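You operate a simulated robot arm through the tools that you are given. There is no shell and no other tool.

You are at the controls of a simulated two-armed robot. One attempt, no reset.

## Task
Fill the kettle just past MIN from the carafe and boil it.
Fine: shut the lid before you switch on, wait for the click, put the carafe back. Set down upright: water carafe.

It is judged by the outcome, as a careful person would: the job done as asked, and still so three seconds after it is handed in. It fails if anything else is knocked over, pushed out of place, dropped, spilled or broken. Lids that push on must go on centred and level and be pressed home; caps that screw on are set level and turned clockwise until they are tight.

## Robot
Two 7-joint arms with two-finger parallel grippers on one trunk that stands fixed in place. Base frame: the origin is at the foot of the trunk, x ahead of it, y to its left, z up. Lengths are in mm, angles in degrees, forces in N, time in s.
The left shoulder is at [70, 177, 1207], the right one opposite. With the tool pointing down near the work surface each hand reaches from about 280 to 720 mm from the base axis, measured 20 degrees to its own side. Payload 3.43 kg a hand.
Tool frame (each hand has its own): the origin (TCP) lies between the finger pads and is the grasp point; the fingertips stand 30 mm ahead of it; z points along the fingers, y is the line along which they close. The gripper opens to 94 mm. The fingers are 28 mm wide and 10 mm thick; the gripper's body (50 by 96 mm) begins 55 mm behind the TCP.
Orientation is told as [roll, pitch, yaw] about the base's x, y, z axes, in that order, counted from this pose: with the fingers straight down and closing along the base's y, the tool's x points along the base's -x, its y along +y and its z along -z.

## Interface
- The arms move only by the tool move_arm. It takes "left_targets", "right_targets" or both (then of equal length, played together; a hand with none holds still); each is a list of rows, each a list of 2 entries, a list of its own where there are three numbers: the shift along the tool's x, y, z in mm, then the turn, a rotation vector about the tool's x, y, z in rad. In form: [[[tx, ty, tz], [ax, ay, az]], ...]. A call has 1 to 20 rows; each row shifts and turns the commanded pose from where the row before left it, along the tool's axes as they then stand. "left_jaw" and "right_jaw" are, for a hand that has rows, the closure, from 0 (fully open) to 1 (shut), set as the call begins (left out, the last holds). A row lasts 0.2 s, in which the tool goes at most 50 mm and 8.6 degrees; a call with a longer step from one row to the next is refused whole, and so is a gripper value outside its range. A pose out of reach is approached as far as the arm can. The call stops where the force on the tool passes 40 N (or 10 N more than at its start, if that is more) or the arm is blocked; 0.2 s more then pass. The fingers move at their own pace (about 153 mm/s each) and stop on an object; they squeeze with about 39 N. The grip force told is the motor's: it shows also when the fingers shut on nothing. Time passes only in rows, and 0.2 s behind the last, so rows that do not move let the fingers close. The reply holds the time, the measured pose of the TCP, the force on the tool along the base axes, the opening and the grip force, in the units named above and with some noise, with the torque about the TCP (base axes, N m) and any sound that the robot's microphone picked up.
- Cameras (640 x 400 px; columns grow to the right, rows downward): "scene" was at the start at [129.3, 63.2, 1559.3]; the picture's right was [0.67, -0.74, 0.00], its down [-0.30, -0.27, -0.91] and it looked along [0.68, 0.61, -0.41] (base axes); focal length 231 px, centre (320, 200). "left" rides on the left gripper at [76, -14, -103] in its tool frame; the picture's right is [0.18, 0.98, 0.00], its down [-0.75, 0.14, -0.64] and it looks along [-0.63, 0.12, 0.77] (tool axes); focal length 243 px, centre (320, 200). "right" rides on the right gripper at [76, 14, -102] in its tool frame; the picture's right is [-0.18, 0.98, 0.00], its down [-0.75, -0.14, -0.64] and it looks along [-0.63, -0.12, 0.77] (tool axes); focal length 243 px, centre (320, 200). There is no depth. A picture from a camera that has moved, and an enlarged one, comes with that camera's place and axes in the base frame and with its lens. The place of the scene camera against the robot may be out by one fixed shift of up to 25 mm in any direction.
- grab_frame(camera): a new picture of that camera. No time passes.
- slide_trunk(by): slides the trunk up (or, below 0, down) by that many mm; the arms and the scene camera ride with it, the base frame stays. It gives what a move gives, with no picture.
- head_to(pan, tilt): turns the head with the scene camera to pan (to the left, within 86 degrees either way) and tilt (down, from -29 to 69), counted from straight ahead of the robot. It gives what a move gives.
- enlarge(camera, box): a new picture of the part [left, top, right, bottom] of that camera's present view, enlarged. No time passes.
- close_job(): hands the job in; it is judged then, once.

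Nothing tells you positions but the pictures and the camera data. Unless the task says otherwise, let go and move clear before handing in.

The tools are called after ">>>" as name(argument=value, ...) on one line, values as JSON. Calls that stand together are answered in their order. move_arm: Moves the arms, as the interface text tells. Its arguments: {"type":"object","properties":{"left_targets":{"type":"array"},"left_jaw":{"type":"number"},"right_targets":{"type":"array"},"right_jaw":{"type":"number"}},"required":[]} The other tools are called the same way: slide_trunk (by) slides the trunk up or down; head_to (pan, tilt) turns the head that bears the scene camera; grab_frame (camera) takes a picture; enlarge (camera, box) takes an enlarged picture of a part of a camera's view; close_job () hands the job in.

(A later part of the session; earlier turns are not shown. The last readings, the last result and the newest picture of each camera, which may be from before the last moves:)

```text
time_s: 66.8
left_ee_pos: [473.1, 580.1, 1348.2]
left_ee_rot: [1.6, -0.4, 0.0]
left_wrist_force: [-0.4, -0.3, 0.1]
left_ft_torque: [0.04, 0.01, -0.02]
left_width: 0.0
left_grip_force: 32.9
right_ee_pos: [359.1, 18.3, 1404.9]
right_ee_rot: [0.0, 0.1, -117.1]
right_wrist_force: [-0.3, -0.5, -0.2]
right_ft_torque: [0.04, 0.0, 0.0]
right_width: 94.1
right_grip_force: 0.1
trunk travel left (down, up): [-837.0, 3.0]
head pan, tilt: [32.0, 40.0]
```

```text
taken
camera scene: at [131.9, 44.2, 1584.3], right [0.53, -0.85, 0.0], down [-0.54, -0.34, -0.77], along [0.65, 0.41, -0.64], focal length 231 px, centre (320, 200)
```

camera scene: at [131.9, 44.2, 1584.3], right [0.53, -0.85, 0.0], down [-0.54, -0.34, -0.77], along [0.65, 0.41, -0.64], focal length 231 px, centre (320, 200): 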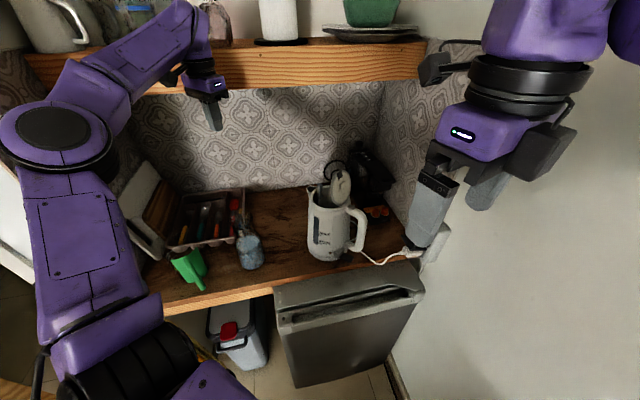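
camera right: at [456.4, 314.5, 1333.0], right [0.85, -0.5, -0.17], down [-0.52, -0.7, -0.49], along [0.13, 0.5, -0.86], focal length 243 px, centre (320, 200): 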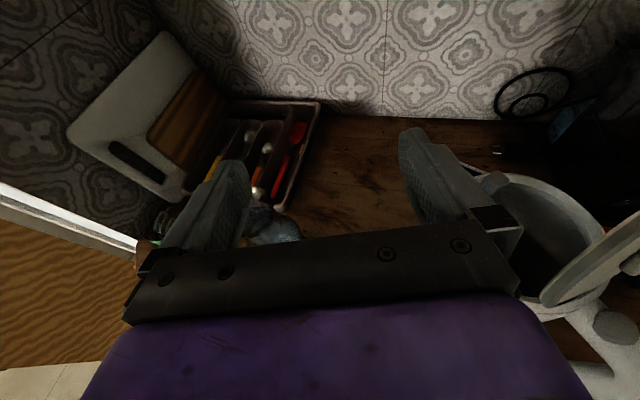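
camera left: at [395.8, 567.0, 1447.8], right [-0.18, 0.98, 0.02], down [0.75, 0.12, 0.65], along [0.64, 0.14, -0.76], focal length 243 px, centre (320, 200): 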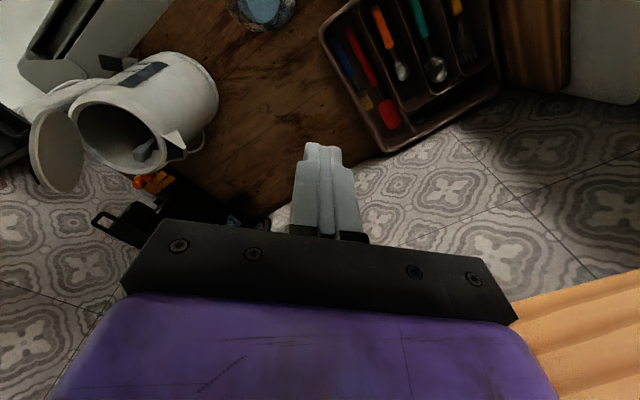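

Now rotate the left hand about its axis to yaw ≈ +140° (so that the hand will point right-forward with camera on top), opening the jaws.

>>> move_arm(left_targets=[[[0, 0, 0], [0, 0, -0.1357]], [[0, 0, 0], [0, 0, -0.1357]], [[0, 0, 0], [0, 0, -0.1357]], [[0, 0, 0], [0, 0, -0.1357]], [[0, 0, 0], [0, 0, -0.1357]], [[0, 0, 0], [0, 0, -0.1357]], [[0, 0, 0], [0, 0, -0.1357]], [[0, 0, 0], [0, 0, -0.1357]], [[0, 0, 0], [0, 0, -0.1357]], [[0, 0, 0], [0, 0, -0.1357]], [[0, 0, 0], [0, 0, -0.1357]], [[0, 0, 0], [0, 0, -0.1357]], [[0, 0, 0], [0, 0, -0.1357]], [[0, 0, 0], [0, 0, -0.1357]], [[0, 0, 0], [0, 0, -0.1357]], [[0, 0, 0], [0, 0, -0.1357]], [[0, 0, 0], [0, 0, -0.1357]], [[0, 0, 0], [0, 0, -0.1357]]], left_jaw=0.0)

>>> grab_frame(camera="left")

>>> grab_frame(camera="scene")

```text
time_s: 69.4
left_ee_pos: [487.4, 595.5, 1363.0]
left_ee_rot: [-0.5, -1.0, 92.7]
left_wrist_force: [-7.7, -16.4, 7.6]
left_ft_torque: [0.7, -0.63, -0.82]
left_width: 90.4
left_grip_force: 0.1
left hand out of reach, approached as far as the arm can: row 11, 12, 13
right_ee_pos: [359.6, 13.8, 1404.9]
right_ee_rot: [0.0, 0.2, -117.2]
right_wrist_force: [0.4, 0.4, -0.5]
right_ft_torque: [0.0, -0.02, 0.0]
right_width: 94.2
right_grip_force: 0.1
trunk travel left (down, up): [-837.0, 3.0]
head pan, tilt: [32.0, 40.0]
stopped in row 13 (left hand): the force on the tool passed its limit at 70 N (the readings are from after the stop); the commanded pose is now the measured one
```

```text
taken
camera left: at [505.2, 518.0, 1463.8], right [-0.97, -0.23, -0.01], down [-0.18, 0.73, 0.65], along [-0.14, 0.64, -0.76], focal length 243 px, centre (320, 200)
```

left: 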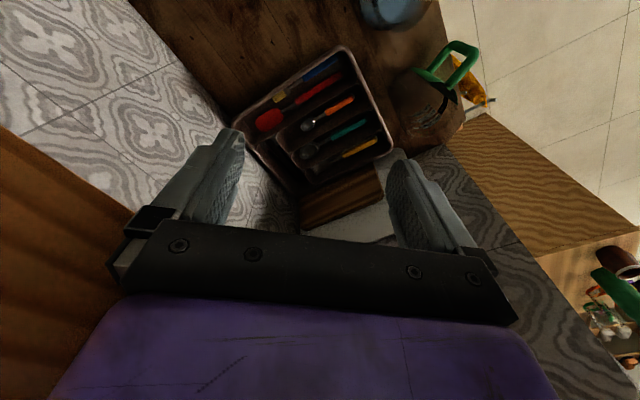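

```text
taken
camera scene: at [130.4, 39.3, 1584.8], right [0.53, -0.85, 0.0], down [-0.54, -0.34, -0.77], along [0.65, 0.41, -0.64], focal length 231 px, centre (320, 200)
```

scene: 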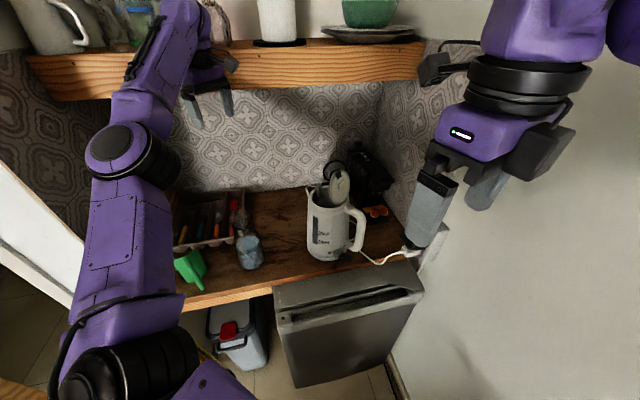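

The hand touched something (force stop) near the shelf as the arm reconfigured. I stop and look closely before moving again.

>>> enlarge(camera="scene", box=[60, 0, 300, 150])

>>> enlarge(camera="left", box=[0, 80, 300, 280])

>>> head_to(pan=50, tilt=10)

>>> grab_frame(camera="scene")

```text
2.67 times, centred on (180, 75) of scene
camera zoom: at [130.4, 39.3, 1584.8], right [0.53, -0.85, 0.0], down [-0.54, -0.34, -0.77], along [0.65, 0.41, -0.64], focal length 616 px, centre (693, 533)
```

zoom: 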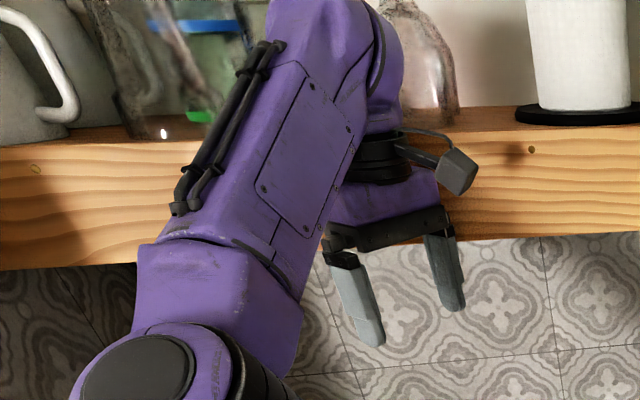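

```text
2.00 times, centred on (150, 180) of left
camera zoom: at [505.2, 518.0, 1463.8], right [-0.97, -0.23, -0.01], down [-0.18, 0.73, 0.65], along [-0.14, 0.64, -0.76], focal length 485 px, centre (660, 240)
```

zoom: 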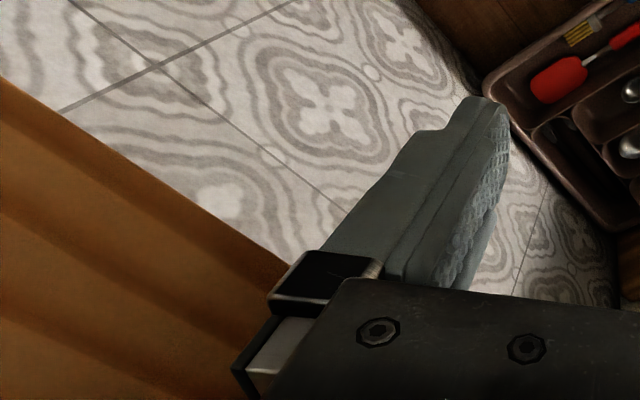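

```text
time_s: 70.3
left_ee_pos: [486.4, 596.0, 1363.0]
left_ee_rot: [-0.4, -1.1, 93.0]
left_wrist_force: [-5.1, -17.6, 4.6]
left_ft_torque: [0.66, -0.38, -0.92]
left_width: 90.4
left_grip_force: 0.0
right_ee_pos: [358.0, 13.5, 1406.2]
right_ee_rot: [0.0, 0.2, -117.3]
right_wrist_force: [0.3, 0.1, -0.1]
right_ft_torque: [0.01, 0.02, 0.0]
right_width: 94.3
right_grip_force: 0.0
trunk travel left (down, up): [-837.0, 3.0]
head pan, tilt: [50.0, 10.0]
```

```text
taken
camera scene: at [117.9, 64.2, 1632.4], right [0.77, -0.64, 0.0], down [-0.11, -0.13, -0.99], along [0.63, 0.75, -0.17], focal length 231 px, centre (320, 200)
```

scene: 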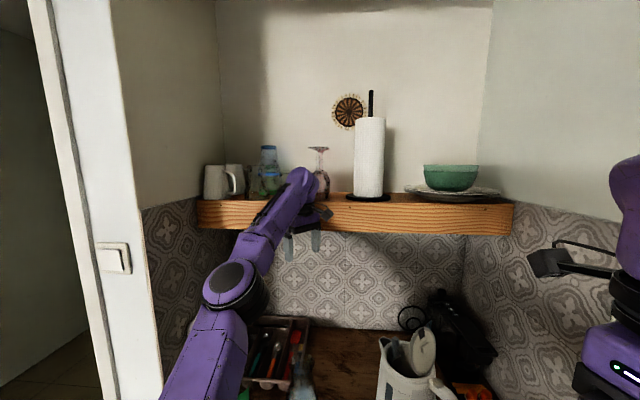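

The gripper's side mount is touching the shelf's front edge (shelf front is nearer than I thought, n≈805). I back off toward the robot and down.

>>> move_arm(left_targets=[[[13, 15, 15], [0, 0, 0]], [[13, 15, 20], [0, 0, 0]], [[13, 15, 25], [0, 0, 0]], [[13, 15, 25], [0, 0, 0]]])

>>> grab_frame(camera="scene")

>>> grab_frame(camera="left")

```text
time_s: 71.3
left_ee_pos: [484.1, 603.2, 1343.8]
left_ee_rot: [-0.6, -1.4, 92.8]
left_wrist_force: [-17.2, -24.5, 15.4]
left_ft_torque: [1.55, -1.73, -1.04]
left_width: 84.6
left_grip_force: 0.1
left hand out of reach, approached as far as the arm can: row 1, 2, 3, 4
right_ee_pos: [352.1, 7.8, 1407.5]
right_ee_rot: [0.1, 0.6, -117.1]
right_wrist_force: [-0.1, 0.1, -0.6]
right_ft_torque: [-0.02, -0.02, 0.01]
right_width: 93.9
right_grip_force: 0.1
trunk travel left (down, up): [-837.0, 3.0]
head pan, tilt: [50.0, 10.0]
```

```text
taken
camera scene: at [110.5, 58.6, 1633.3], right [0.77, -0.64, 0.0], down [-0.11, -0.12, -0.99], along [0.63, 0.76, -0.16], focal length 231 px, centre (320, 200)
```

scene: 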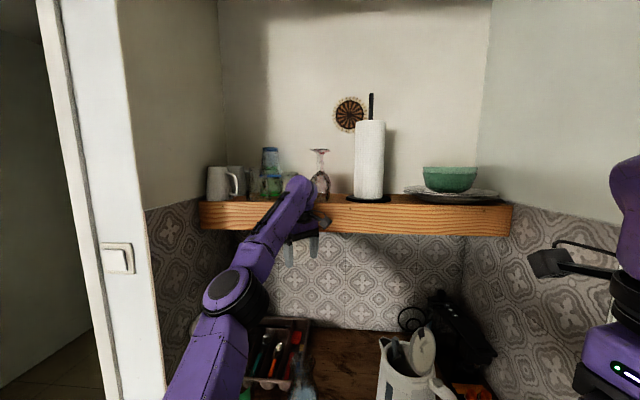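

```text
taken
camera left: at [501.5, 525.3, 1444.3], right [-0.97, -0.23, -0.01], down [-0.19, 0.73, 0.66], along [-0.14, 0.64, -0.75], focal length 243 px, centre (320, 200)
```

left: 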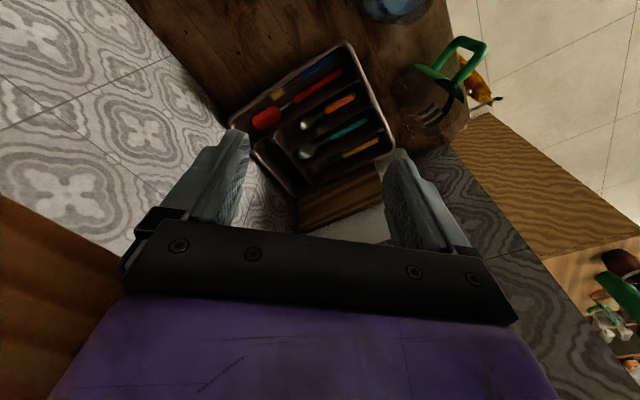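

The hand is still pressing on the shelf because the wrist is at a limit; rotating back (reducing yaw) both frees the joint and swings the gripper off the shelf. I do that now.

>>> move_arm(left_targets=[[[0, 0, 0], [0, 0, 0.14]], [[0, 0, 0], [0, 0, 0.14]], [[0, 0, 0], [0, 0, 0.14]]])

>>> grab_frame(camera="scene")

```text
time_s: 72.2
left_ee_pos: [479.3, 613.6, 1338.2]
left_ee_rot: [-0.2, -1.1, 69.2]
left_wrist_force: [-43.4, -10.2, -4.7]
left_ft_torque: [0.48, -2.49, 1.22]
left_width: 94.3
left_grip_force: 0.1
right_ee_pos: [346.5, 17.1, 1408.3]
right_ee_rot: [0.5, 0.5, -117.3]
right_wrist_force: [0.0, 0.6, -0.1]
right_ft_torque: [-0.03, -0.02, 0.02]
right_width: 94.2
right_grip_force: 0.0
trunk travel left (down, up): [-837.0, 3.0]
head pan, tilt: [50.0, 10.0]
```

```text
taken
camera scene: at [103.0, 68.8, 1632.9], right [0.77, -0.64, 0.01], down [-0.1, -0.13, -0.99], along [0.63, 0.76, -0.16], focal length 231 px, centre (320, 200)
```

scene: 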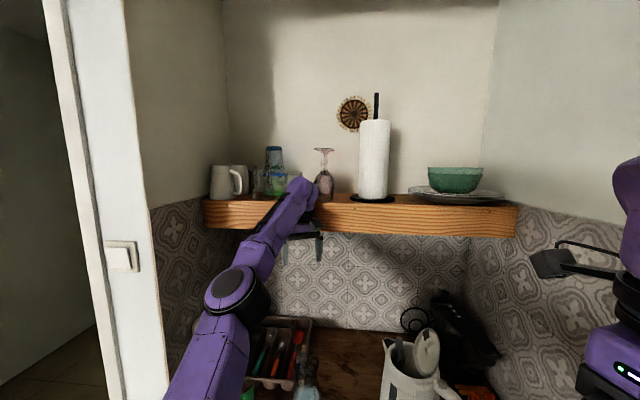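

Rotation is free again. Now retreat straight away from the shelf.

>>> move_arm(left_targets=[[[18, 9, 0], [0, 0, 0]], [[18, 9, 0], [0, 0, 0]], [[18, 9, 0], [0, 0, 0]], [[18, 9, 0], [0, 0, 0]]])

>>> grab_frame(camera="scene")

```text
time_s: 73.2
left_ee_pos: [437.0, 561.3, 1330.6]
left_ee_rot: [0.4, -0.8, 68.9]
left_wrist_force: [-0.1, 0.1, 0.8]
left_ft_torque: [0.0, 0.05, 0.0]
left_width: 94.1
left_grip_force: 0.0
right_ee_pos: [363.2, 19.4, 1403.1]
right_ee_rot: [0.0, 0.0, -117.2]
right_wrist_force: [-0.3, -0.3, -1.9]
right_ft_torque: [-0.04, 0.05, -0.01]
right_width: 93.8
right_grip_force: 0.0
trunk travel left (down, up): [-837.0, 3.0]
head pan, tilt: [50.0, 10.0]
```

```text
taken
camera scene: at [123.8, 72.3, 1631.6], right [0.77, -0.64, 0.0], down [-0.11, -0.13, -0.98], along [0.63, 0.75, -0.18], focal length 231 px, centre (320, 200)
```

scene: 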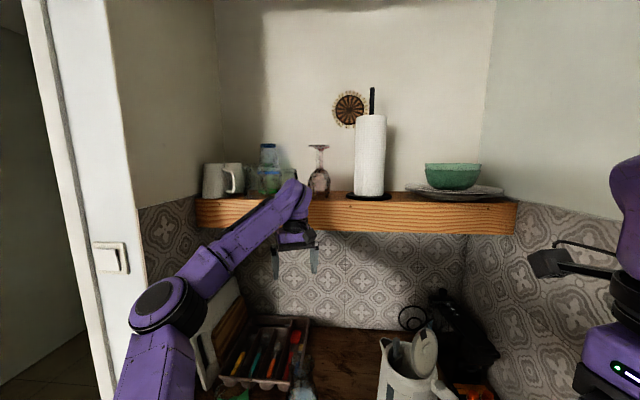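

Contact is gone, forces are zero and the shelf items look undisturbed. Lesson: stay below/away from the shelf. Let me check the shelf items closely and view the jug area from the left camera.

>>> enlarge(camera="scene", box=[190, 130, 530, 240])

>>> grab_frame(camera="left")

>>> head_to(pan=50, tilt=38)

>>> grab_frame(camera="scene")

```text
1.88 times, centred on (360, 185) of scene
camera zoom: at [123.8, 72.3, 1631.6], right [0.77, -0.64, 0.0], down [-0.11, -0.13, -0.98], along [0.63, 0.75, -0.18], focal length 435 px, centre (245, 228)
```

zoom: 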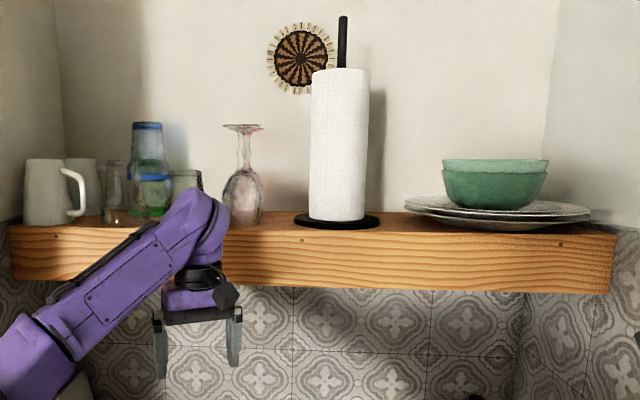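

```text
taken
camera left: at [422.4, 483.7, 1432.0], right [-0.98, 0.18, 0.0], down [0.14, 0.74, 0.65], along [0.12, 0.64, -0.76], focal length 243 px, centre (320, 200)
```

left: 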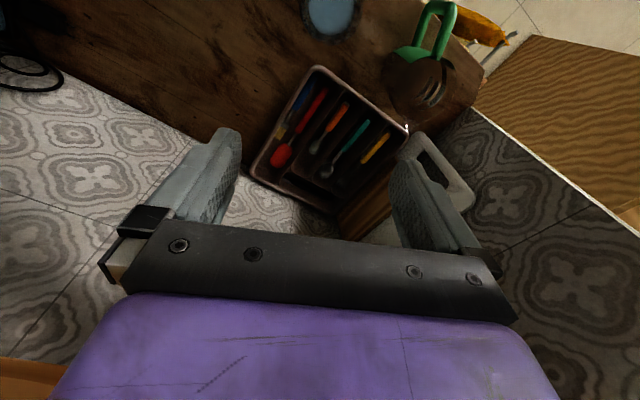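

```text
time_s: 74.1
left_ee_pos: [433.0, 561.6, 1333.3]
left_ee_rot: [0.2, -1.0, 69.1]
left_wrist_force: [0.9, -0.2, -0.4]
left_ft_torque: [-0.03, -0.03, -0.01]
left_width: 94.2
left_grip_force: 0.1
right_ee_pos: [361.4, 18.9, 1404.7]
right_ee_rot: [0.0, 0.0, -117.1]
right_wrist_force: [-0.4, -0.4, -0.5]
right_ft_torque: [0.01, -0.03, -0.02]
right_width: 94.1
right_grip_force: 0.0
trunk travel left (down, up): [-837.0, 3.0]
head pan, tilt: [50.0, 38.0]
```

```text
taken
camera scene: at [115.7, 66.9, 1587.3], right [0.77, -0.64, 0.0], down [-0.39, -0.47, -0.79], along [0.51, 0.6, -0.61], focal length 231 px, centre (320, 200)
```

scene: 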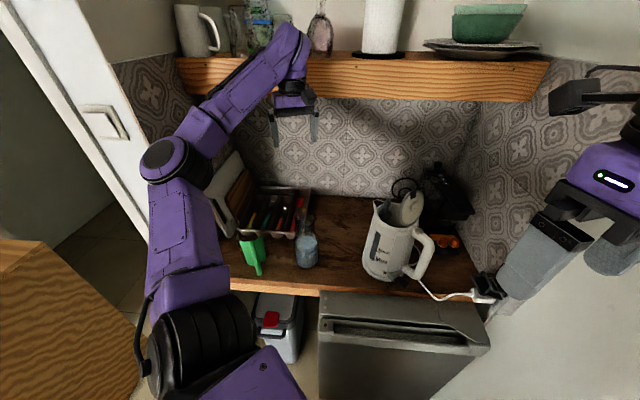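

Shelf items look as before. The jug is at ≈ (249,657) with its handle toward the robot, tray edge at n≈727. Now I rotate the left hand the other way (toward yaw −70°) in two stages, first going a bit lower and nearer to the robot.

>>> move_arm(left_targets=[[[8, 4, 15], [0, 0, 0.1]], [[8, 4, 15], [0, 0, 0.1348]], [[0, 0, 10], [0, 0, 0.1348]], [[0, 0, 0], [0, 0, 0.1348]], [[0, 0, 0], [0, 0, 0.1348]], [[0, 0, 0], [0, 0, 0.1348]], [[0, 0, 0], [0, 0, 0.1348]], [[0, 0, 0], [0, 0, 0.1348]], [[0, 0, 0], [0, 0, 0.1348]]])

```text
time_s: 76.1
left_ee_pos: [420.4, 551.0, 1292.5]
left_ee_rot: [1.0, -0.1, 1.3]
left_wrist_force: [-0.3, 0.9, -1.0]
left_ft_torque: [-0.01, 0.04, 0.01]
left_width: 94.2
left_grip_force: 0.1
right_ee_pos: [361.3, 18.8, 1404.8]
right_ee_rot: [-0.1, 0.0, -117.2]
right_wrist_force: [-1.0, 0.0, -0.4]
right_ft_torque: [-0.01, 0.03, 0.01]
right_width: 94.2
right_grip_force: 0.0
trunk travel left (down, up): [-837.0, 3.0]
head pan, tilt: [50.0, 38.0]
```

Fine. Continue to yaw −70°.

>>> move_arm(left_targets=[[[0, 0, 0], [0, 0, 0.138]], [[0, 0, 0], [0, 0, 0.138]], [[0, 0, 0], [0, 0, 0.138]], [[0, 0, 0], [0, 0, 0.138]], [[0, 0, 0], [0, 0, 0.138]], [[0, 0, 0], [0, 0, 0.138]], [[0, 0, 0], [0, 0, 0.138]], [[0, 0, 0], [0, 0, 0.138]], [[0, 0, 0], [0, 0, 0.138]]])

>>> grab_frame(camera="scene")

>>> grab_frame(camera="left")

```text
time_s: 78.1
left_ee_pos: [420.9, 550.5, 1292.4]
left_ee_rot: [0.5, 0.8, -69.8]
left_wrist_force: [-0.2, 0.2, 0.5]
left_ft_torque: [0.02, 0.01, 0.0]
left_width: 93.9
left_grip_force: 0.1
right_ee_pos: [359.5, 19.1, 1404.0]
right_ee_rot: [0.0, 0.0, -117.0]
right_wrist_force: [-0.2, 1.0, 1.0]
right_ft_torque: [-0.03, -0.02, 0.0]
right_width: 94.1
right_grip_force: 0.0
trunk travel left (down, up): [-837.0, 3.0]
head pan, tilt: [50.0, 38.0]
```

```text
taken
camera scene: at [116.3, 67.0, 1587.2], right [0.77, -0.64, 0.0], down [-0.4, -0.47, -0.79], along [0.51, 0.6, -0.62], focal length 231 px, centre (320, 200)
```

scene: 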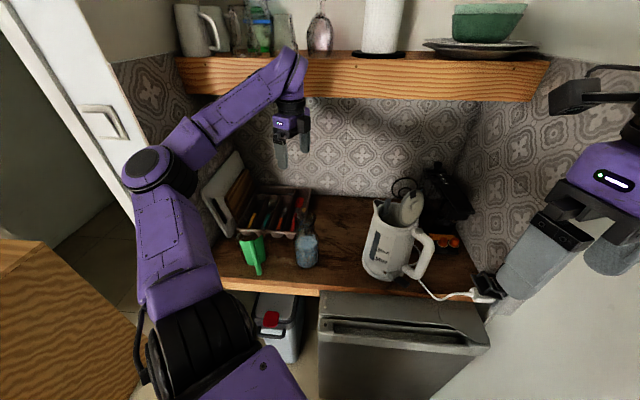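

```text
taken
camera left: at [381.2, 616.3, 1395.3], right [0.86, 0.51, 0.01], down [0.39, -0.67, 0.63], along [0.33, -0.54, -0.77], focal length 243 px, centre (320, 200)
```

left: 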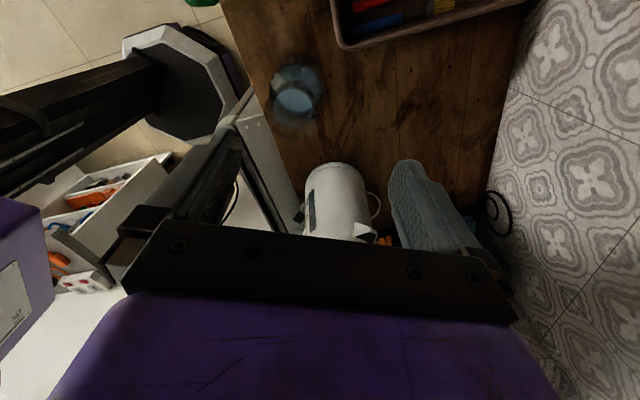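

The left hand is at yaw −70° with room. Now pitch it toward horizontal (30° below), keeping the wrist up-left, ending above the carafe at z≈1180.

>>> move_arm(left_targets=[[[-10.1, -3.3, 25.9], [0, -0.1309, 0]], [[-6.6, -3.3, 23.2], [0, -0.1309, 0]], [[-3.5, -3.3, 20.1], [0, -0.1309, 0]], [[-0.9, -3.3, 16.6], [0, -0.1309, 0]]])

>>> grab_frame(camera="scene")

```text
time_s: 79.1
left_ee_pos: [419.9, 514.2, 1209.7]
left_ee_rot: [0.6, -29.2, -70.0]
left_wrist_force: [0.4, 0.2, -0.8]
left_ft_torque: [-0.01, 0.02, 0.03]
left_width: 94.4
left_grip_force: 0.0
right_ee_pos: [360.4, 20.9, 1405.1]
right_ee_rot: [0.0, 0.0, -117.1]
right_wrist_force: [0.4, -0.1, -0.2]
right_ft_torque: [0.0, 0.01, 0.03]
right_width: 94.1
right_grip_force: 0.0
trunk travel left (down, up): [-837.0, 3.0]
head pan, tilt: [50.0, 38.0]
```

```text
taken
camera scene: at [116.1, 68.3, 1587.2], right [0.77, -0.64, 0.0], down [-0.4, -0.47, -0.79], along [0.51, 0.6, -0.62], focal length 231 px, centre (320, 200)
```

scene: 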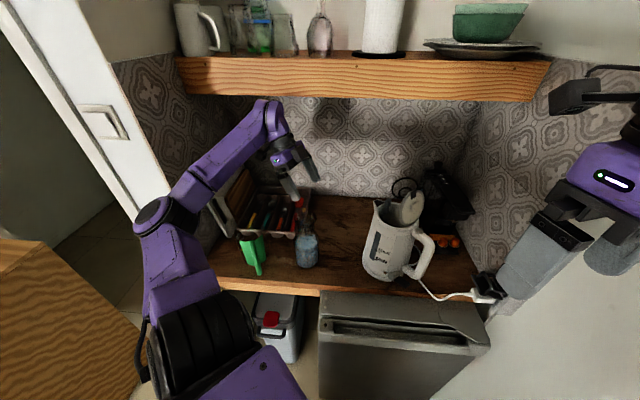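

Proceeding well. Finish the pitch.

>>> move_arm(left_targets=[[[1.3, -3.3, 12.9], [0, -0.1309, 0]], [[3.0, -3.3, 8.8], [0, -0.1309, 0]], [[4.1, -3.3, 4.5], [0, -0.1309, 0]], [[4.6, -3.3, 0.2], [0, -0.1309, 0]]])

>>> grab_frame(camera="scene")

>>> grab_frame(camera="left")

```text
time_s: 80.1
left_ee_pos: [410.3, 505.2, 1179.4]
left_ee_rot: [0.9, -59.2, -70.5]
left_wrist_force: [0.1, 0.3, 0.7]
left_ft_torque: [0.02, 0.01, 0.0]
left_width: 94.0
left_grip_force: 0.0
right_ee_pos: [360.9, 20.4, 1404.6]
right_ee_rot: [0.0, -0.1, -117.1]
right_wrist_force: [0.0, 0.0, -0.5]
right_ft_torque: [0.01, 0.01, 0.02]
right_width: 94.0
right_grip_force: 0.0
trunk travel left (down, up): [-837.0, 3.0]
head pan, tilt: [50.0, 38.0]
```

```text
taken
camera scene: at [116.1, 67.8, 1587.2], right [0.77, -0.64, 0.0], down [-0.4, -0.47, -0.79], along [0.51, 0.6, -0.62], focal length 231 px, centre (320, 200)
```

scene: 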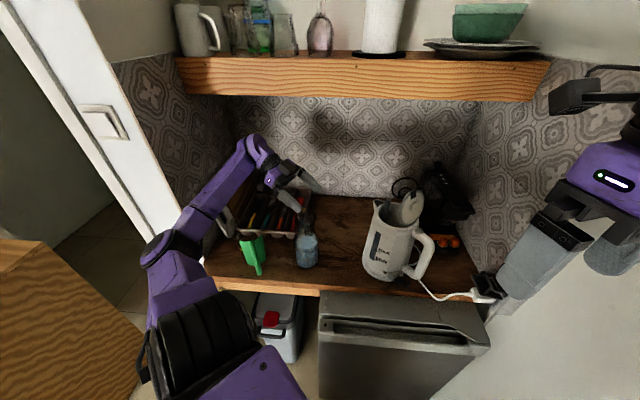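

```text
taken
camera left: at [353.1, 620.1, 1165.5], right [0.89, 0.43, -0.15], down [0.07, 0.2, 0.98], along [0.45, -0.88, 0.15], focal length 243 px, centre (320, 200)
```

left: 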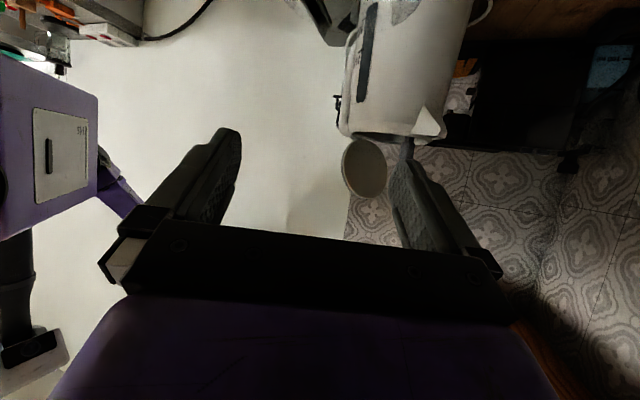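

The left hand is now above the carafe at the intended tilt. I zoom on the carafe and fingers from the scene camera to align and pick the grasp height.

>>> enlarge(camera="scene", box=[260, 150, 360, 280])

>>> enlarge(camera="right", box=[0, 0, 640, 400])

>>> enlarge(camera="left", box=[220, 0, 420, 130])

```text
3.08 times, centred on (310, 215) of scene
camera zoom: at [116.1, 67.8, 1587.2], right [0.77, -0.64, 0.0], down [-0.4, -0.47, -0.79], along [0.51, 0.6, -0.62], focal length 711 px, centre (351, 154)
```

zoom: 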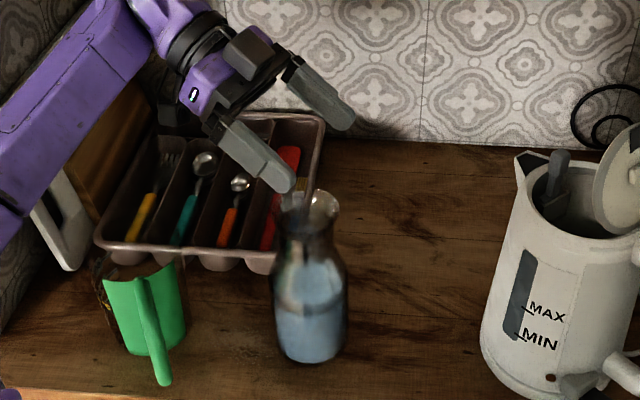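

```text
1.00 times, centred on (320, 200) of right (not enlarged: the box is as wide or as high as the picture)
camera zoom: at [407.9, 81.9, 1507.7], right [0.79, -0.61, 0.0], down [-0.47, -0.61, 0.64], along [-0.39, -0.51, -0.77], focal length 243 px, centre (320, 200)
```

zoom: 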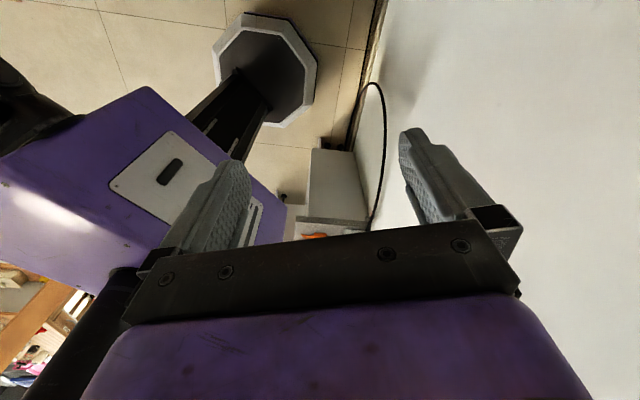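

```text
3.08 times, centred on (320, 65) of left
camera zoom: at [353.1, 620.1, 1165.5], right [0.89, 0.43, -0.15], down [0.07, 0.2, 0.98], along [0.45, -0.88, 0.15], focal length 746 px, centre (320, 615)
```

zoom: 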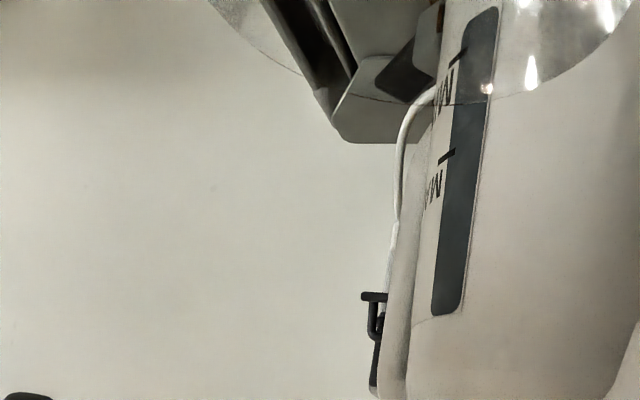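

The carafe: rim ≈60 mm at z≈1086, body ≈87 mm widest near z≈953, axis ≈ (412,500). The jug's right edge is near x≈315, so I turn the hand slightly more (θ≈−80°) for clearance and come down a little to check alignment.

>>> move_arm(left_targets=[[[0, 0, 0], [0.072, 0, 0.0415]], [[0, 0, 0], [0.072, 0, 0.0415]], [[11.2, 0.6, 9.6], [0, 0, 0]], [[11.2, 0.7, 9.7], [0, 0, 0]]])

>>> grab_frame(camera="left")

>>> enlarge(camera="scene", box=[230, 130, 370, 280])

```text
time_s: 81.1
left_ee_pos: [412.8, 500.2, 1150.3]
left_ee_rot: [0.6, -59.2, -79.7]
left_wrist_force: [-1.0, 0.6, -0.3]
left_ft_torque: [0.0, -0.03, 0.0]
left_width: 94.2
left_grip_force: 0.1
right_ee_pos: [360.6, 21.5, 1404.8]
right_ee_rot: [0.0, 0.0, -117.1]
right_wrist_force: [-0.4, 0.0, 0.5]
right_ft_torque: [0.01, 0.02, -0.02]
right_width: 93.5
right_grip_force: 0.0
trunk travel left (down, up): [-837.0, 3.0]
head pan, tilt: [50.0, 38.0]
```

```text
taken
camera left: at [375.6, 622.6, 1137.2], right [0.95, 0.28, -0.15], down [0.1, 0.19, 0.98], along [0.3, -0.94, 0.15], focal length 243 px, centre (320, 200)
```

left: 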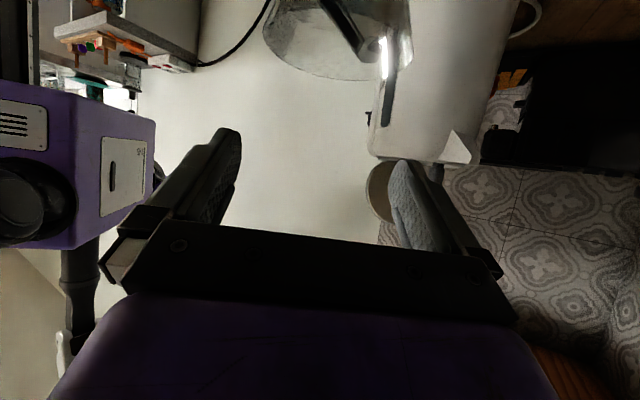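

```text
2.67 times, centred on (300, 205) of scene
camera zoom: at [116.4, 67.3, 1587.2], right [0.77, -0.64, 0.0], down [-0.4, -0.47, -0.79], along [0.51, 0.6, -0.62], focal length 616 px, centre (373, 187)
```

zoom: 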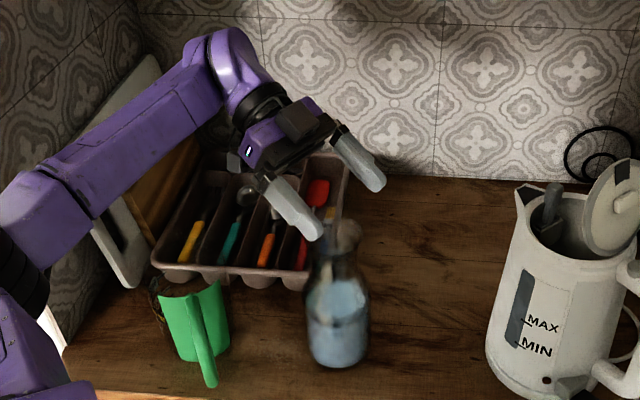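

I see the carafe's rim between the fingers from the left camera. I zoom strongly on the carafe in both views to settle its exact size and position.

>>> enlarge(camera="scene", box=[285, 200, 335, 275])

>>> enlarge(camera="left", box=[240, 0, 440, 125])

```text
5.33 times, centred on (310, 238) of scene
camera zoom: at [116.4, 67.3, 1587.2], right [0.77, -0.64, 0.0], down [-0.4, -0.47, -0.79], along [0.51, 0.6, -0.62], focal length 1232 px, centre (373, 0)
```

zoom: 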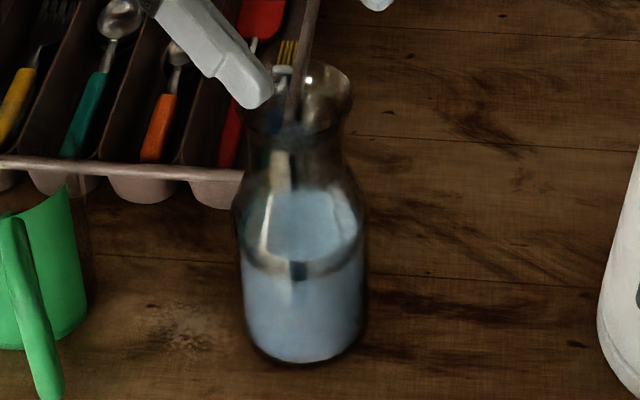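

```text
3.20 times, centred on (340, 62) of left
camera zoom: at [375.6, 622.6, 1137.2], right [0.95, 0.28, -0.15], down [0.1, 0.19, 0.98], along [0.3, -0.94, 0.15], focal length 776 px, centre (256, 640)
```

zoom: 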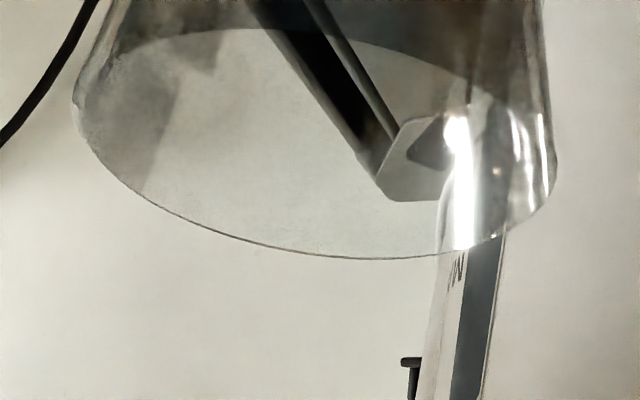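

Estimated carafe axis ≈ (409,508), rim z≈1087; lateral misalignment under 2 mm. I back the hand off ~20 mm so the palm stays clear of the carafe's shoulder, then check.

>>> move_arm(left_targets=[[[11.5, -1.8, -19.3], [0, 0, 0]], [[0, 0, 0], [0, 0, 0]]])

>>> enlarge(camera="left", box=[220, 0, 440, 137])

>>> enlarge(camera="scene", box=[230, 150, 350, 280])

```text
time_s: 81.7
left_ee_pos: [407.2, 521.6, 1150.8]
left_ee_rot: [0.6, -59.1, -79.6]
left_wrist_force: [-0.2, -0.4, -0.8]
left_ft_torque: [0.01, 0.02, 0.0]
left_width: 93.9
left_grip_force: 0.0
right_ee_pos: [359.8, 19.9, 1405.5]
right_ee_rot: [0.0, 0.0, -117.1]
right_wrist_force: [-0.1, -0.1, 0.5]
right_ft_torque: [0.01, 0.0, 0.01]
right_width: 94.0
right_grip_force: 0.1
trunk travel left (down, up): [-837.0, 3.0]
head pan, tilt: [50.0, 38.0]
```

```text
2.91 times, centred on (330, 68) of left
camera zoom: at [368.8, 643.5, 1137.2], right [0.95, 0.28, -0.15], down [0.1, 0.19, 0.98], along [0.3, -0.94, 0.15], focal length 706 px, centre (291, 582)
```

zoom: 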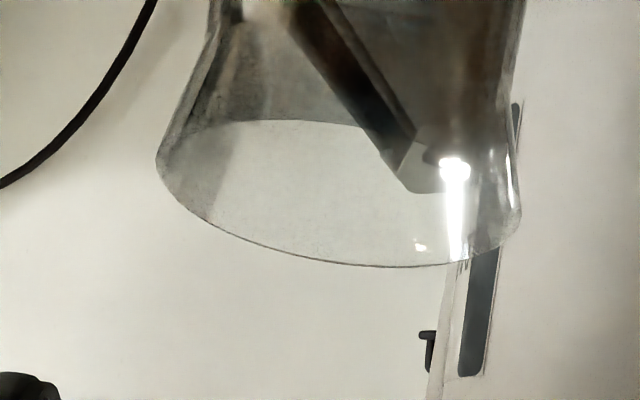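

```text
3.08 times, centred on (290, 215) of scene
camera zoom: at [116.4, 67.2, 1587.2], right [0.77, -0.64, 0.0], down [-0.4, -0.47, -0.79], along [0.51, 0.6, -0.62], focal length 711 px, centre (412, 154)
```

zoom: 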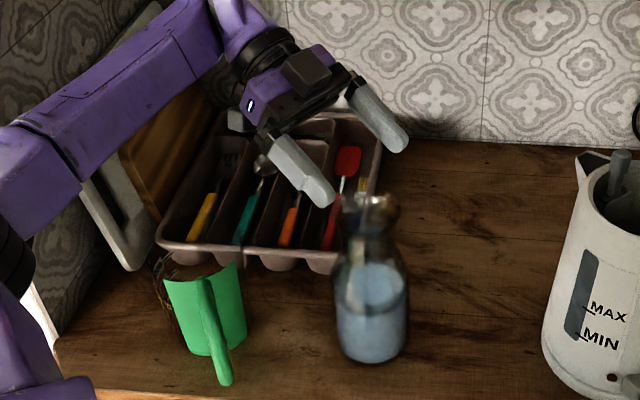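

Two left-camera views give a solid fix: carafe axis ≈ (409,510.8), rim 65 mm at z≈1086; the open fingers are laterally centred within ~1 mm. I descend vertically in stages, watching forces.

>>> move_arm(left_targets=[[[25.8, 0, 15.4], [0, 0, 0]], [[25.8, 0, 15.4], [0, 0, 0]], [[25.8, 0, 15.4], [0, 0, 0]]])

>>> grab_frame(camera="left")

>>> enlarge(camera="scene", box=[230, 150, 350, 280])

```text
time_s: 82.5
left_ee_pos: [407.2, 521.2, 1061.0]
left_ee_rot: [0.7, -59.2, -79.7]
left_wrist_force: [-0.7, -0.1, -0.3]
left_ft_torque: [-0.02, 0.02, 0.01]
left_width: 94.3
left_grip_force: 0.0
right_ee_pos: [360.3, 18.7, 1404.8]
right_ee_rot: [0.1, 0.0, -117.0]
right_wrist_force: [-0.3, 0.7, -0.3]
right_ft_torque: [0.0, -0.03, 0.0]
right_width: 93.9
right_grip_force: 0.1
trunk travel left (down, up): [-837.0, 3.0]
head pan, tilt: [50.0, 38.0]
```

```text
taken
camera left: at [369.7, 642.5, 1047.3], right [0.95, 0.28, -0.15], down [0.1, 0.19, 0.98], along [0.3, -0.94, 0.15], focal length 243 px, centre (320, 200)
```

left: 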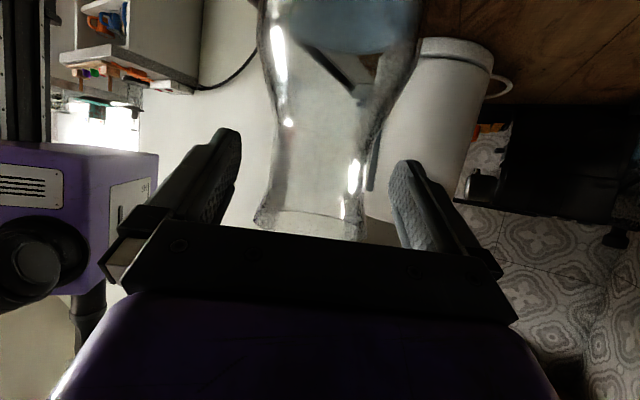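

```text
3.08 times, centred on (290, 215) of scene
camera zoom: at [116.8, 67.1, 1587.2], right [0.77, -0.64, 0.0], down [-0.4, -0.47, -0.79], along [0.51, 0.6, -0.62], focal length 711 px, centre (412, 154)
```

zoom: 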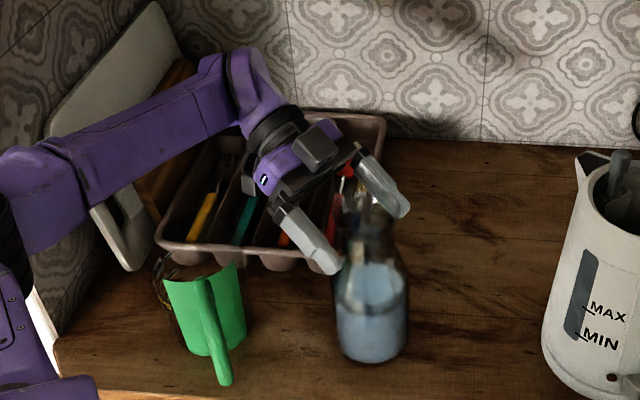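

Alignment is excellent (carafe centred between the fingers). Continue descending to z≈1000, then in finer steps to ≈970.

>>> move_arm(left_targets=[[[17.2, 0, 10.25], [0, 0, 0]], [[17.2, 0, 10.25], [0, 0, 0]], [[17.2, 0, 10.25], [0, 0, 0]]])

>>> grab_frame(camera="left")

>>> enlarge(camera="scene", box=[230, 150, 350, 280])

```text
time_s: 83.3
left_ee_pos: [395.2, 537.8, 1012.5]
left_ee_rot: [0.7, -58.9, -78.7]
left_wrist_force: [1.1, -0.1, -0.2]
left_ft_torque: [0.0, 0.03, -0.04]
left_width: 93.9
left_grip_force: 0.0
left hand out of reach, approached as far as the arm can: row 3
right_ee_pos: [360.8, 21.9, 1404.7]
right_ee_rot: [0.0, 0.0, -117.1]
right_wrist_force: [0.8, 0.2, -0.3]
right_ft_torque: [-0.01, -0.01, 0.02]
right_width: 94.2
right_grip_force: 0.0
trunk travel left (down, up): [-837.0, 3.0]
head pan, tilt: [50.0, 38.0]
```

```text
taken
camera left: at [353.7, 658.4, 999.4], right [0.94, 0.3, -0.15], down [0.1, 0.18, 0.98], along [0.32, -0.94, 0.14], focal length 243 px, centre (320, 200)
```

left: 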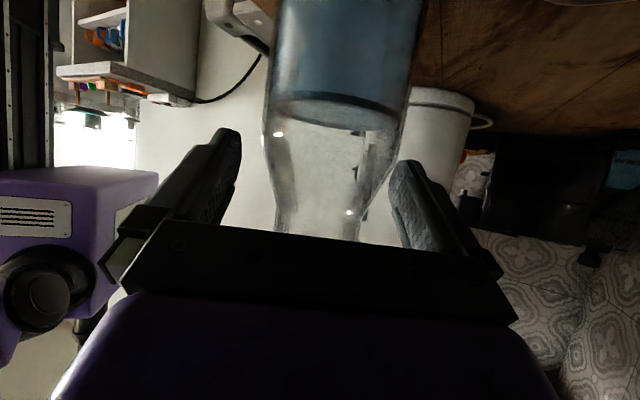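

```text
3.08 times, centred on (290, 215) of scene
camera zoom: at [115.7, 67.6, 1587.2], right [0.77, -0.64, 0.0], down [-0.4, -0.47, -0.79], along [0.51, 0.6, -0.62], focal length 711 px, centre (412, 154)
```

zoom: 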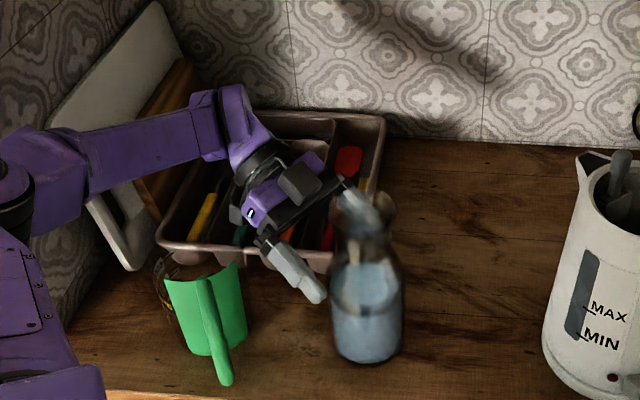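

The wrist bend reached its limit near z≈1012 and the hand drifted ~9 mm sideways; no contact force yet. I raise back to z≈1061 while recentring, then choose a steeper tilt (40°) and θ≈−70° to relieve the wrist.

>>> move_arm(left_targets=[[[-12, 4, -2], [0, 0, 0]], [[-19, 3, -3], [0, 0, 0]], [[-20, 1.4, -3.5], [0, 0, 0]]])

>>> grab_frame(camera="left")

```text
time_s: 84.1
left_ee_pos: [418.7, 505.4, 1048.4]
left_ee_rot: [0.7, -59.0, -79.8]
left_wrist_force: [-0.9, -0.4, 0.1]
left_ft_torque: [0.02, 0.04, -0.04]
left_width: 93.7
left_grip_force: 0.0
right_ee_pos: [359.9, 20.7, 1404.4]
right_ee_rot: [0.1, 0.0, -117.0]
right_wrist_force: [-0.9, -0.2, 0.4]
right_ft_torque: [-0.03, -0.06, 0.02]
right_width: 94.1
right_grip_force: 0.0
trunk travel left (down, up): [-837.0, 3.0]
head pan, tilt: [50.0, 38.0]
```

```text
taken
camera left: at [381.0, 627.9, 1035.4], right [0.95, 0.28, -0.15], down [0.1, 0.19, 0.98], along [0.3, -0.94, 0.15], focal length 243 px, centre (320, 200)
```

left: 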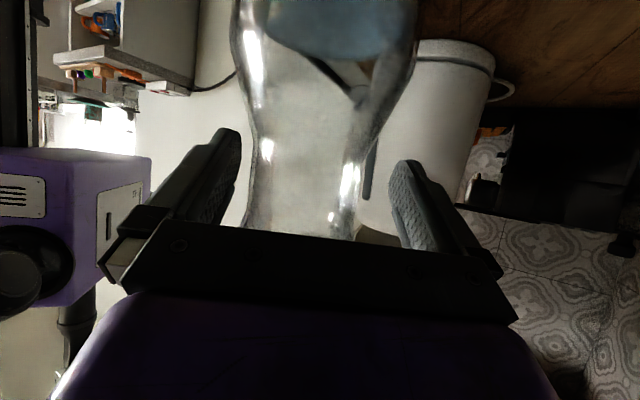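

The commanded pose had run ahead, so the hand overshot sideways; still no contact. I re-centre behind the axis and lift to z≈1090.

>>> move_arm(left_targets=[[[-6, -4.3, -14], [0, 0, 0]], [[-10, -4.3, -12], [0, 0, 0]], [[-10.4, 0, -10.8], [0, 0, 0]], [[-20, 0, -12], [0, 0, 0]]])

>>> enlarge(camera="left", box=[220, 0, 440, 275])

>>> enlarge(camera="scene", box=[230, 150, 350, 280])

```text
time_s: 85.1
left_ee_pos: [406.6, 519.7, 1113.2]
left_ee_rot: [0.5, -59.1, -79.7]
left_wrist_force: [0.1, 0.4, 0.3]
left_ft_torque: [0.02, 0.02, 0.02]
left_width: 94.1
left_grip_force: 0.3
right_ee_pos: [359.4, 19.5, 1404.2]
right_ee_rot: [0.0, 0.0, -117.1]
right_wrist_force: [0.1, -0.7, -0.2]
right_ft_torque: [0.0, -0.02, -0.01]
right_width: 94.1
right_grip_force: 0.2
trunk travel left (down, up): [-837.0, 3.0]
head pan, tilt: [50.0, 38.0]
```

```text
1.45 times, centred on (330, 138) of left
camera zoom: at [369.0, 642.7, 1100.5], right [0.95, 0.28, -0.15], down [0.1, 0.19, 0.98], along [0.3, -0.94, 0.15], focal length 353 px, centre (306, 291)
```

zoom: 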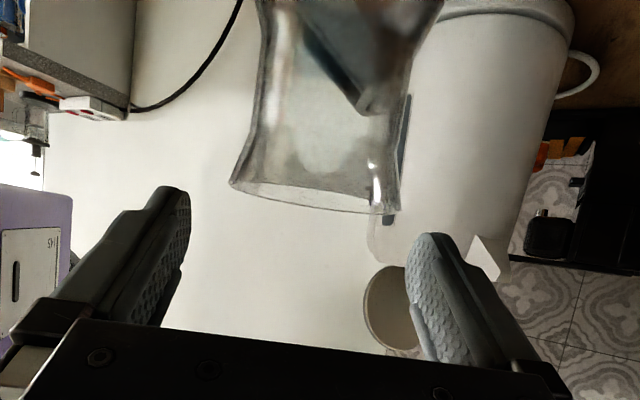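

```text
3.08 times, centred on (290, 215) of scene
camera zoom: at [115.8, 66.8, 1587.2], right [0.77, -0.64, 0.0], down [-0.4, -0.47, -0.79], along [0.51, 0.6, -0.62], focal length 711 px, centre (412, 154)
```

zoom: 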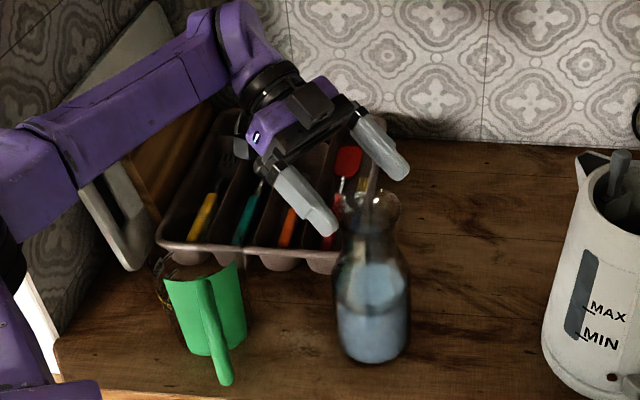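

The carafe hasn't moved (matches prediction). I change the hand to θ≈−70°, 40° below horizontal, and recheck.

>>> move_arm(left_targets=[[[0, 0, 0], [-0.0725, 0, -0.0434]], [[0, 0, 0], [-0.0725, 0, -0.0434]], [[0, 0, 0], [0, 0.0785, 0]], [[0, 0, 0], [0, 0.0785, 0]], [[2.4, -0.7, -2.9], [0, 0, 0]]])

>>> grab_frame(camera="left")

>>> grab_frame(camera="scene")

```text
time_s: 86.3
left_ee_pos: [405.1, 525.3, 1112.2]
left_ee_rot: [0.5, -50.0, -69.9]
left_wrist_force: [-0.2, -0.5, 0.7]
left_ft_torque: [-0.01, 0.0, -0.01]
left_width: 94.1
left_grip_force: 0.0
right_ee_pos: [360.3, 20.8, 1405.7]
right_ee_rot: [-0.1, -0.1, -117.1]
right_wrist_force: [0.0, 0.3, 0.5]
right_ft_torque: [0.02, 0.03, 0.0]
right_width: 94.2
right_grip_force: 0.1
trunk travel left (down, up): [-837.0, 3.0]
head pan, tilt: [50.0, 38.0]
```

```text
taken
camera left: at [347.1, 640.2, 1119.5], right [0.88, 0.45, -0.14], down [0.12, 0.06, 0.99], along [0.46, -0.89, -0.01], focal length 243 px, centre (320, 200)
```

left: 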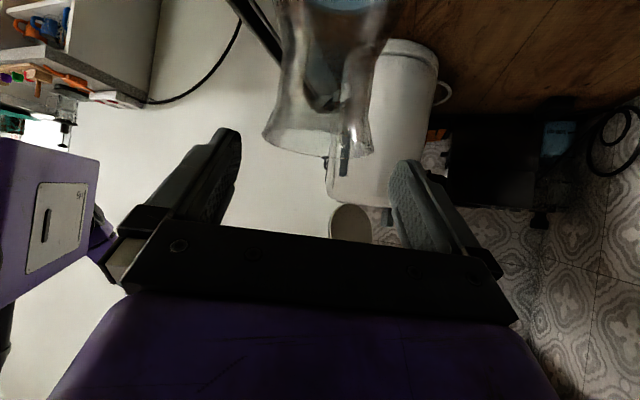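

```text
taken
camera scene: at [115.8, 67.5, 1587.2], right [0.77, -0.64, 0.0], down [-0.4, -0.47, -0.79], along [0.51, 0.6, -0.62], focal length 231 px, centre (320, 200)
```

scene: 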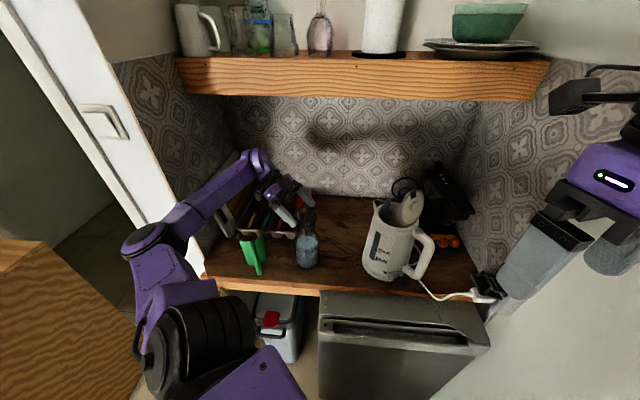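

Zoom to check lateral centring with the new tilt.

>>> enlarge(camera="left", box=[230, 60, 430, 185])

```text
3.20 times, centred on (330, 122) of left
camera zoom: at [347.1, 640.2, 1119.5], right [0.88, 0.45, -0.14], down [0.12, 0.06, 0.99], along [0.46, -0.89, -0.01], focal length 776 px, centre (288, 448)
```

zoom: 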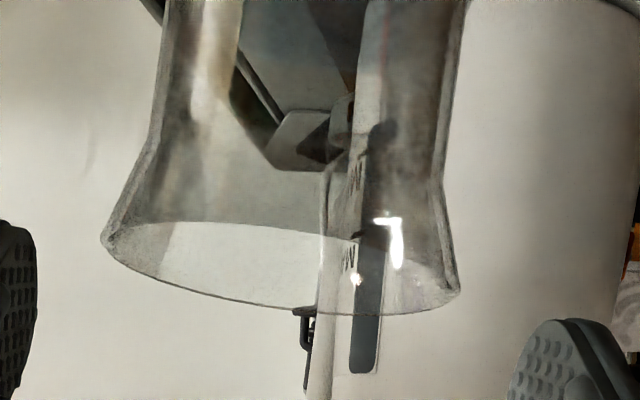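

I shift 2.5 mm laterally and descend vertically in steps.

>>> move_arm(left_targets=[[[0, -2.5, 0], [0, 0, 0]], [[15.3, 0, 12.9], [0, 0, 0]], [[15.3, 0, 12.9], [0, 0, 0]], [[15.3, 0, 12.9], [0, 0, 0]], [[15.3, 0, 12.9], [0, 0, 0]]])

>>> grab_frame(camera="left")

>>> enlarge(camera="scene", box=[230, 150, 350, 280])

```text
time_s: 87.5
left_ee_pos: [402.9, 522.7, 1031.8]
left_ee_rot: [0.5, -50.1, -70.0]
left_wrist_force: [0.1, -0.3, -0.7]
left_ft_torque: [0.01, 0.0, -0.01]
left_width: 94.1
left_grip_force: 0.1
right_ee_pos: [361.5, 19.6, 1404.1]
right_ee_rot: [0.1, -0.2, -117.1]
right_wrist_force: [0.3, 0.1, -0.5]
right_ft_torque: [0.03, -0.01, 0.0]
right_width: 94.0
right_grip_force: 0.0
trunk travel left (down, up): [-837.0, 3.0]
head pan, tilt: [50.0, 38.0]
```

```text
taken
camera left: at [345.6, 637.0, 1039.7], right [0.88, 0.45, -0.14], down [0.12, 0.06, 0.99], along [0.46, -0.89, -0.01], focal length 243 px, centre (320, 200)
```

left: 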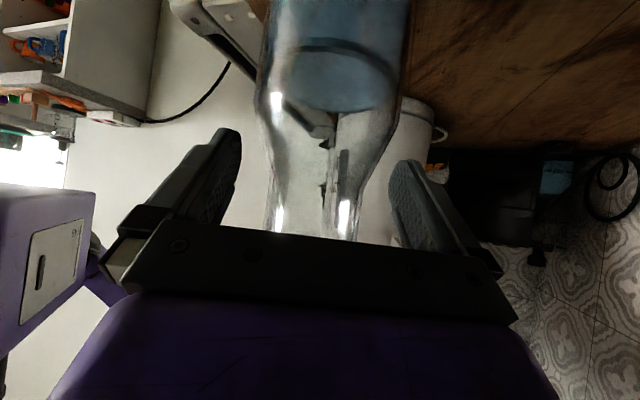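

```text
3.08 times, centred on (290, 215) of scene
camera zoom: at [116.5, 67.4, 1587.2], right [0.77, -0.64, 0.0], down [-0.4, -0.47, -0.79], along [0.51, 0.6, -0.62], focal length 711 px, centre (412, 154)
```

zoom: 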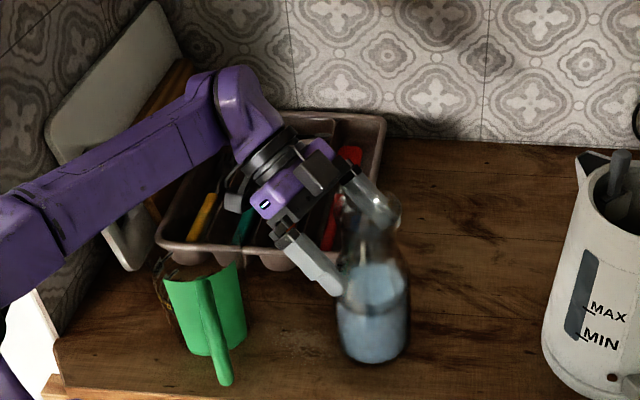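

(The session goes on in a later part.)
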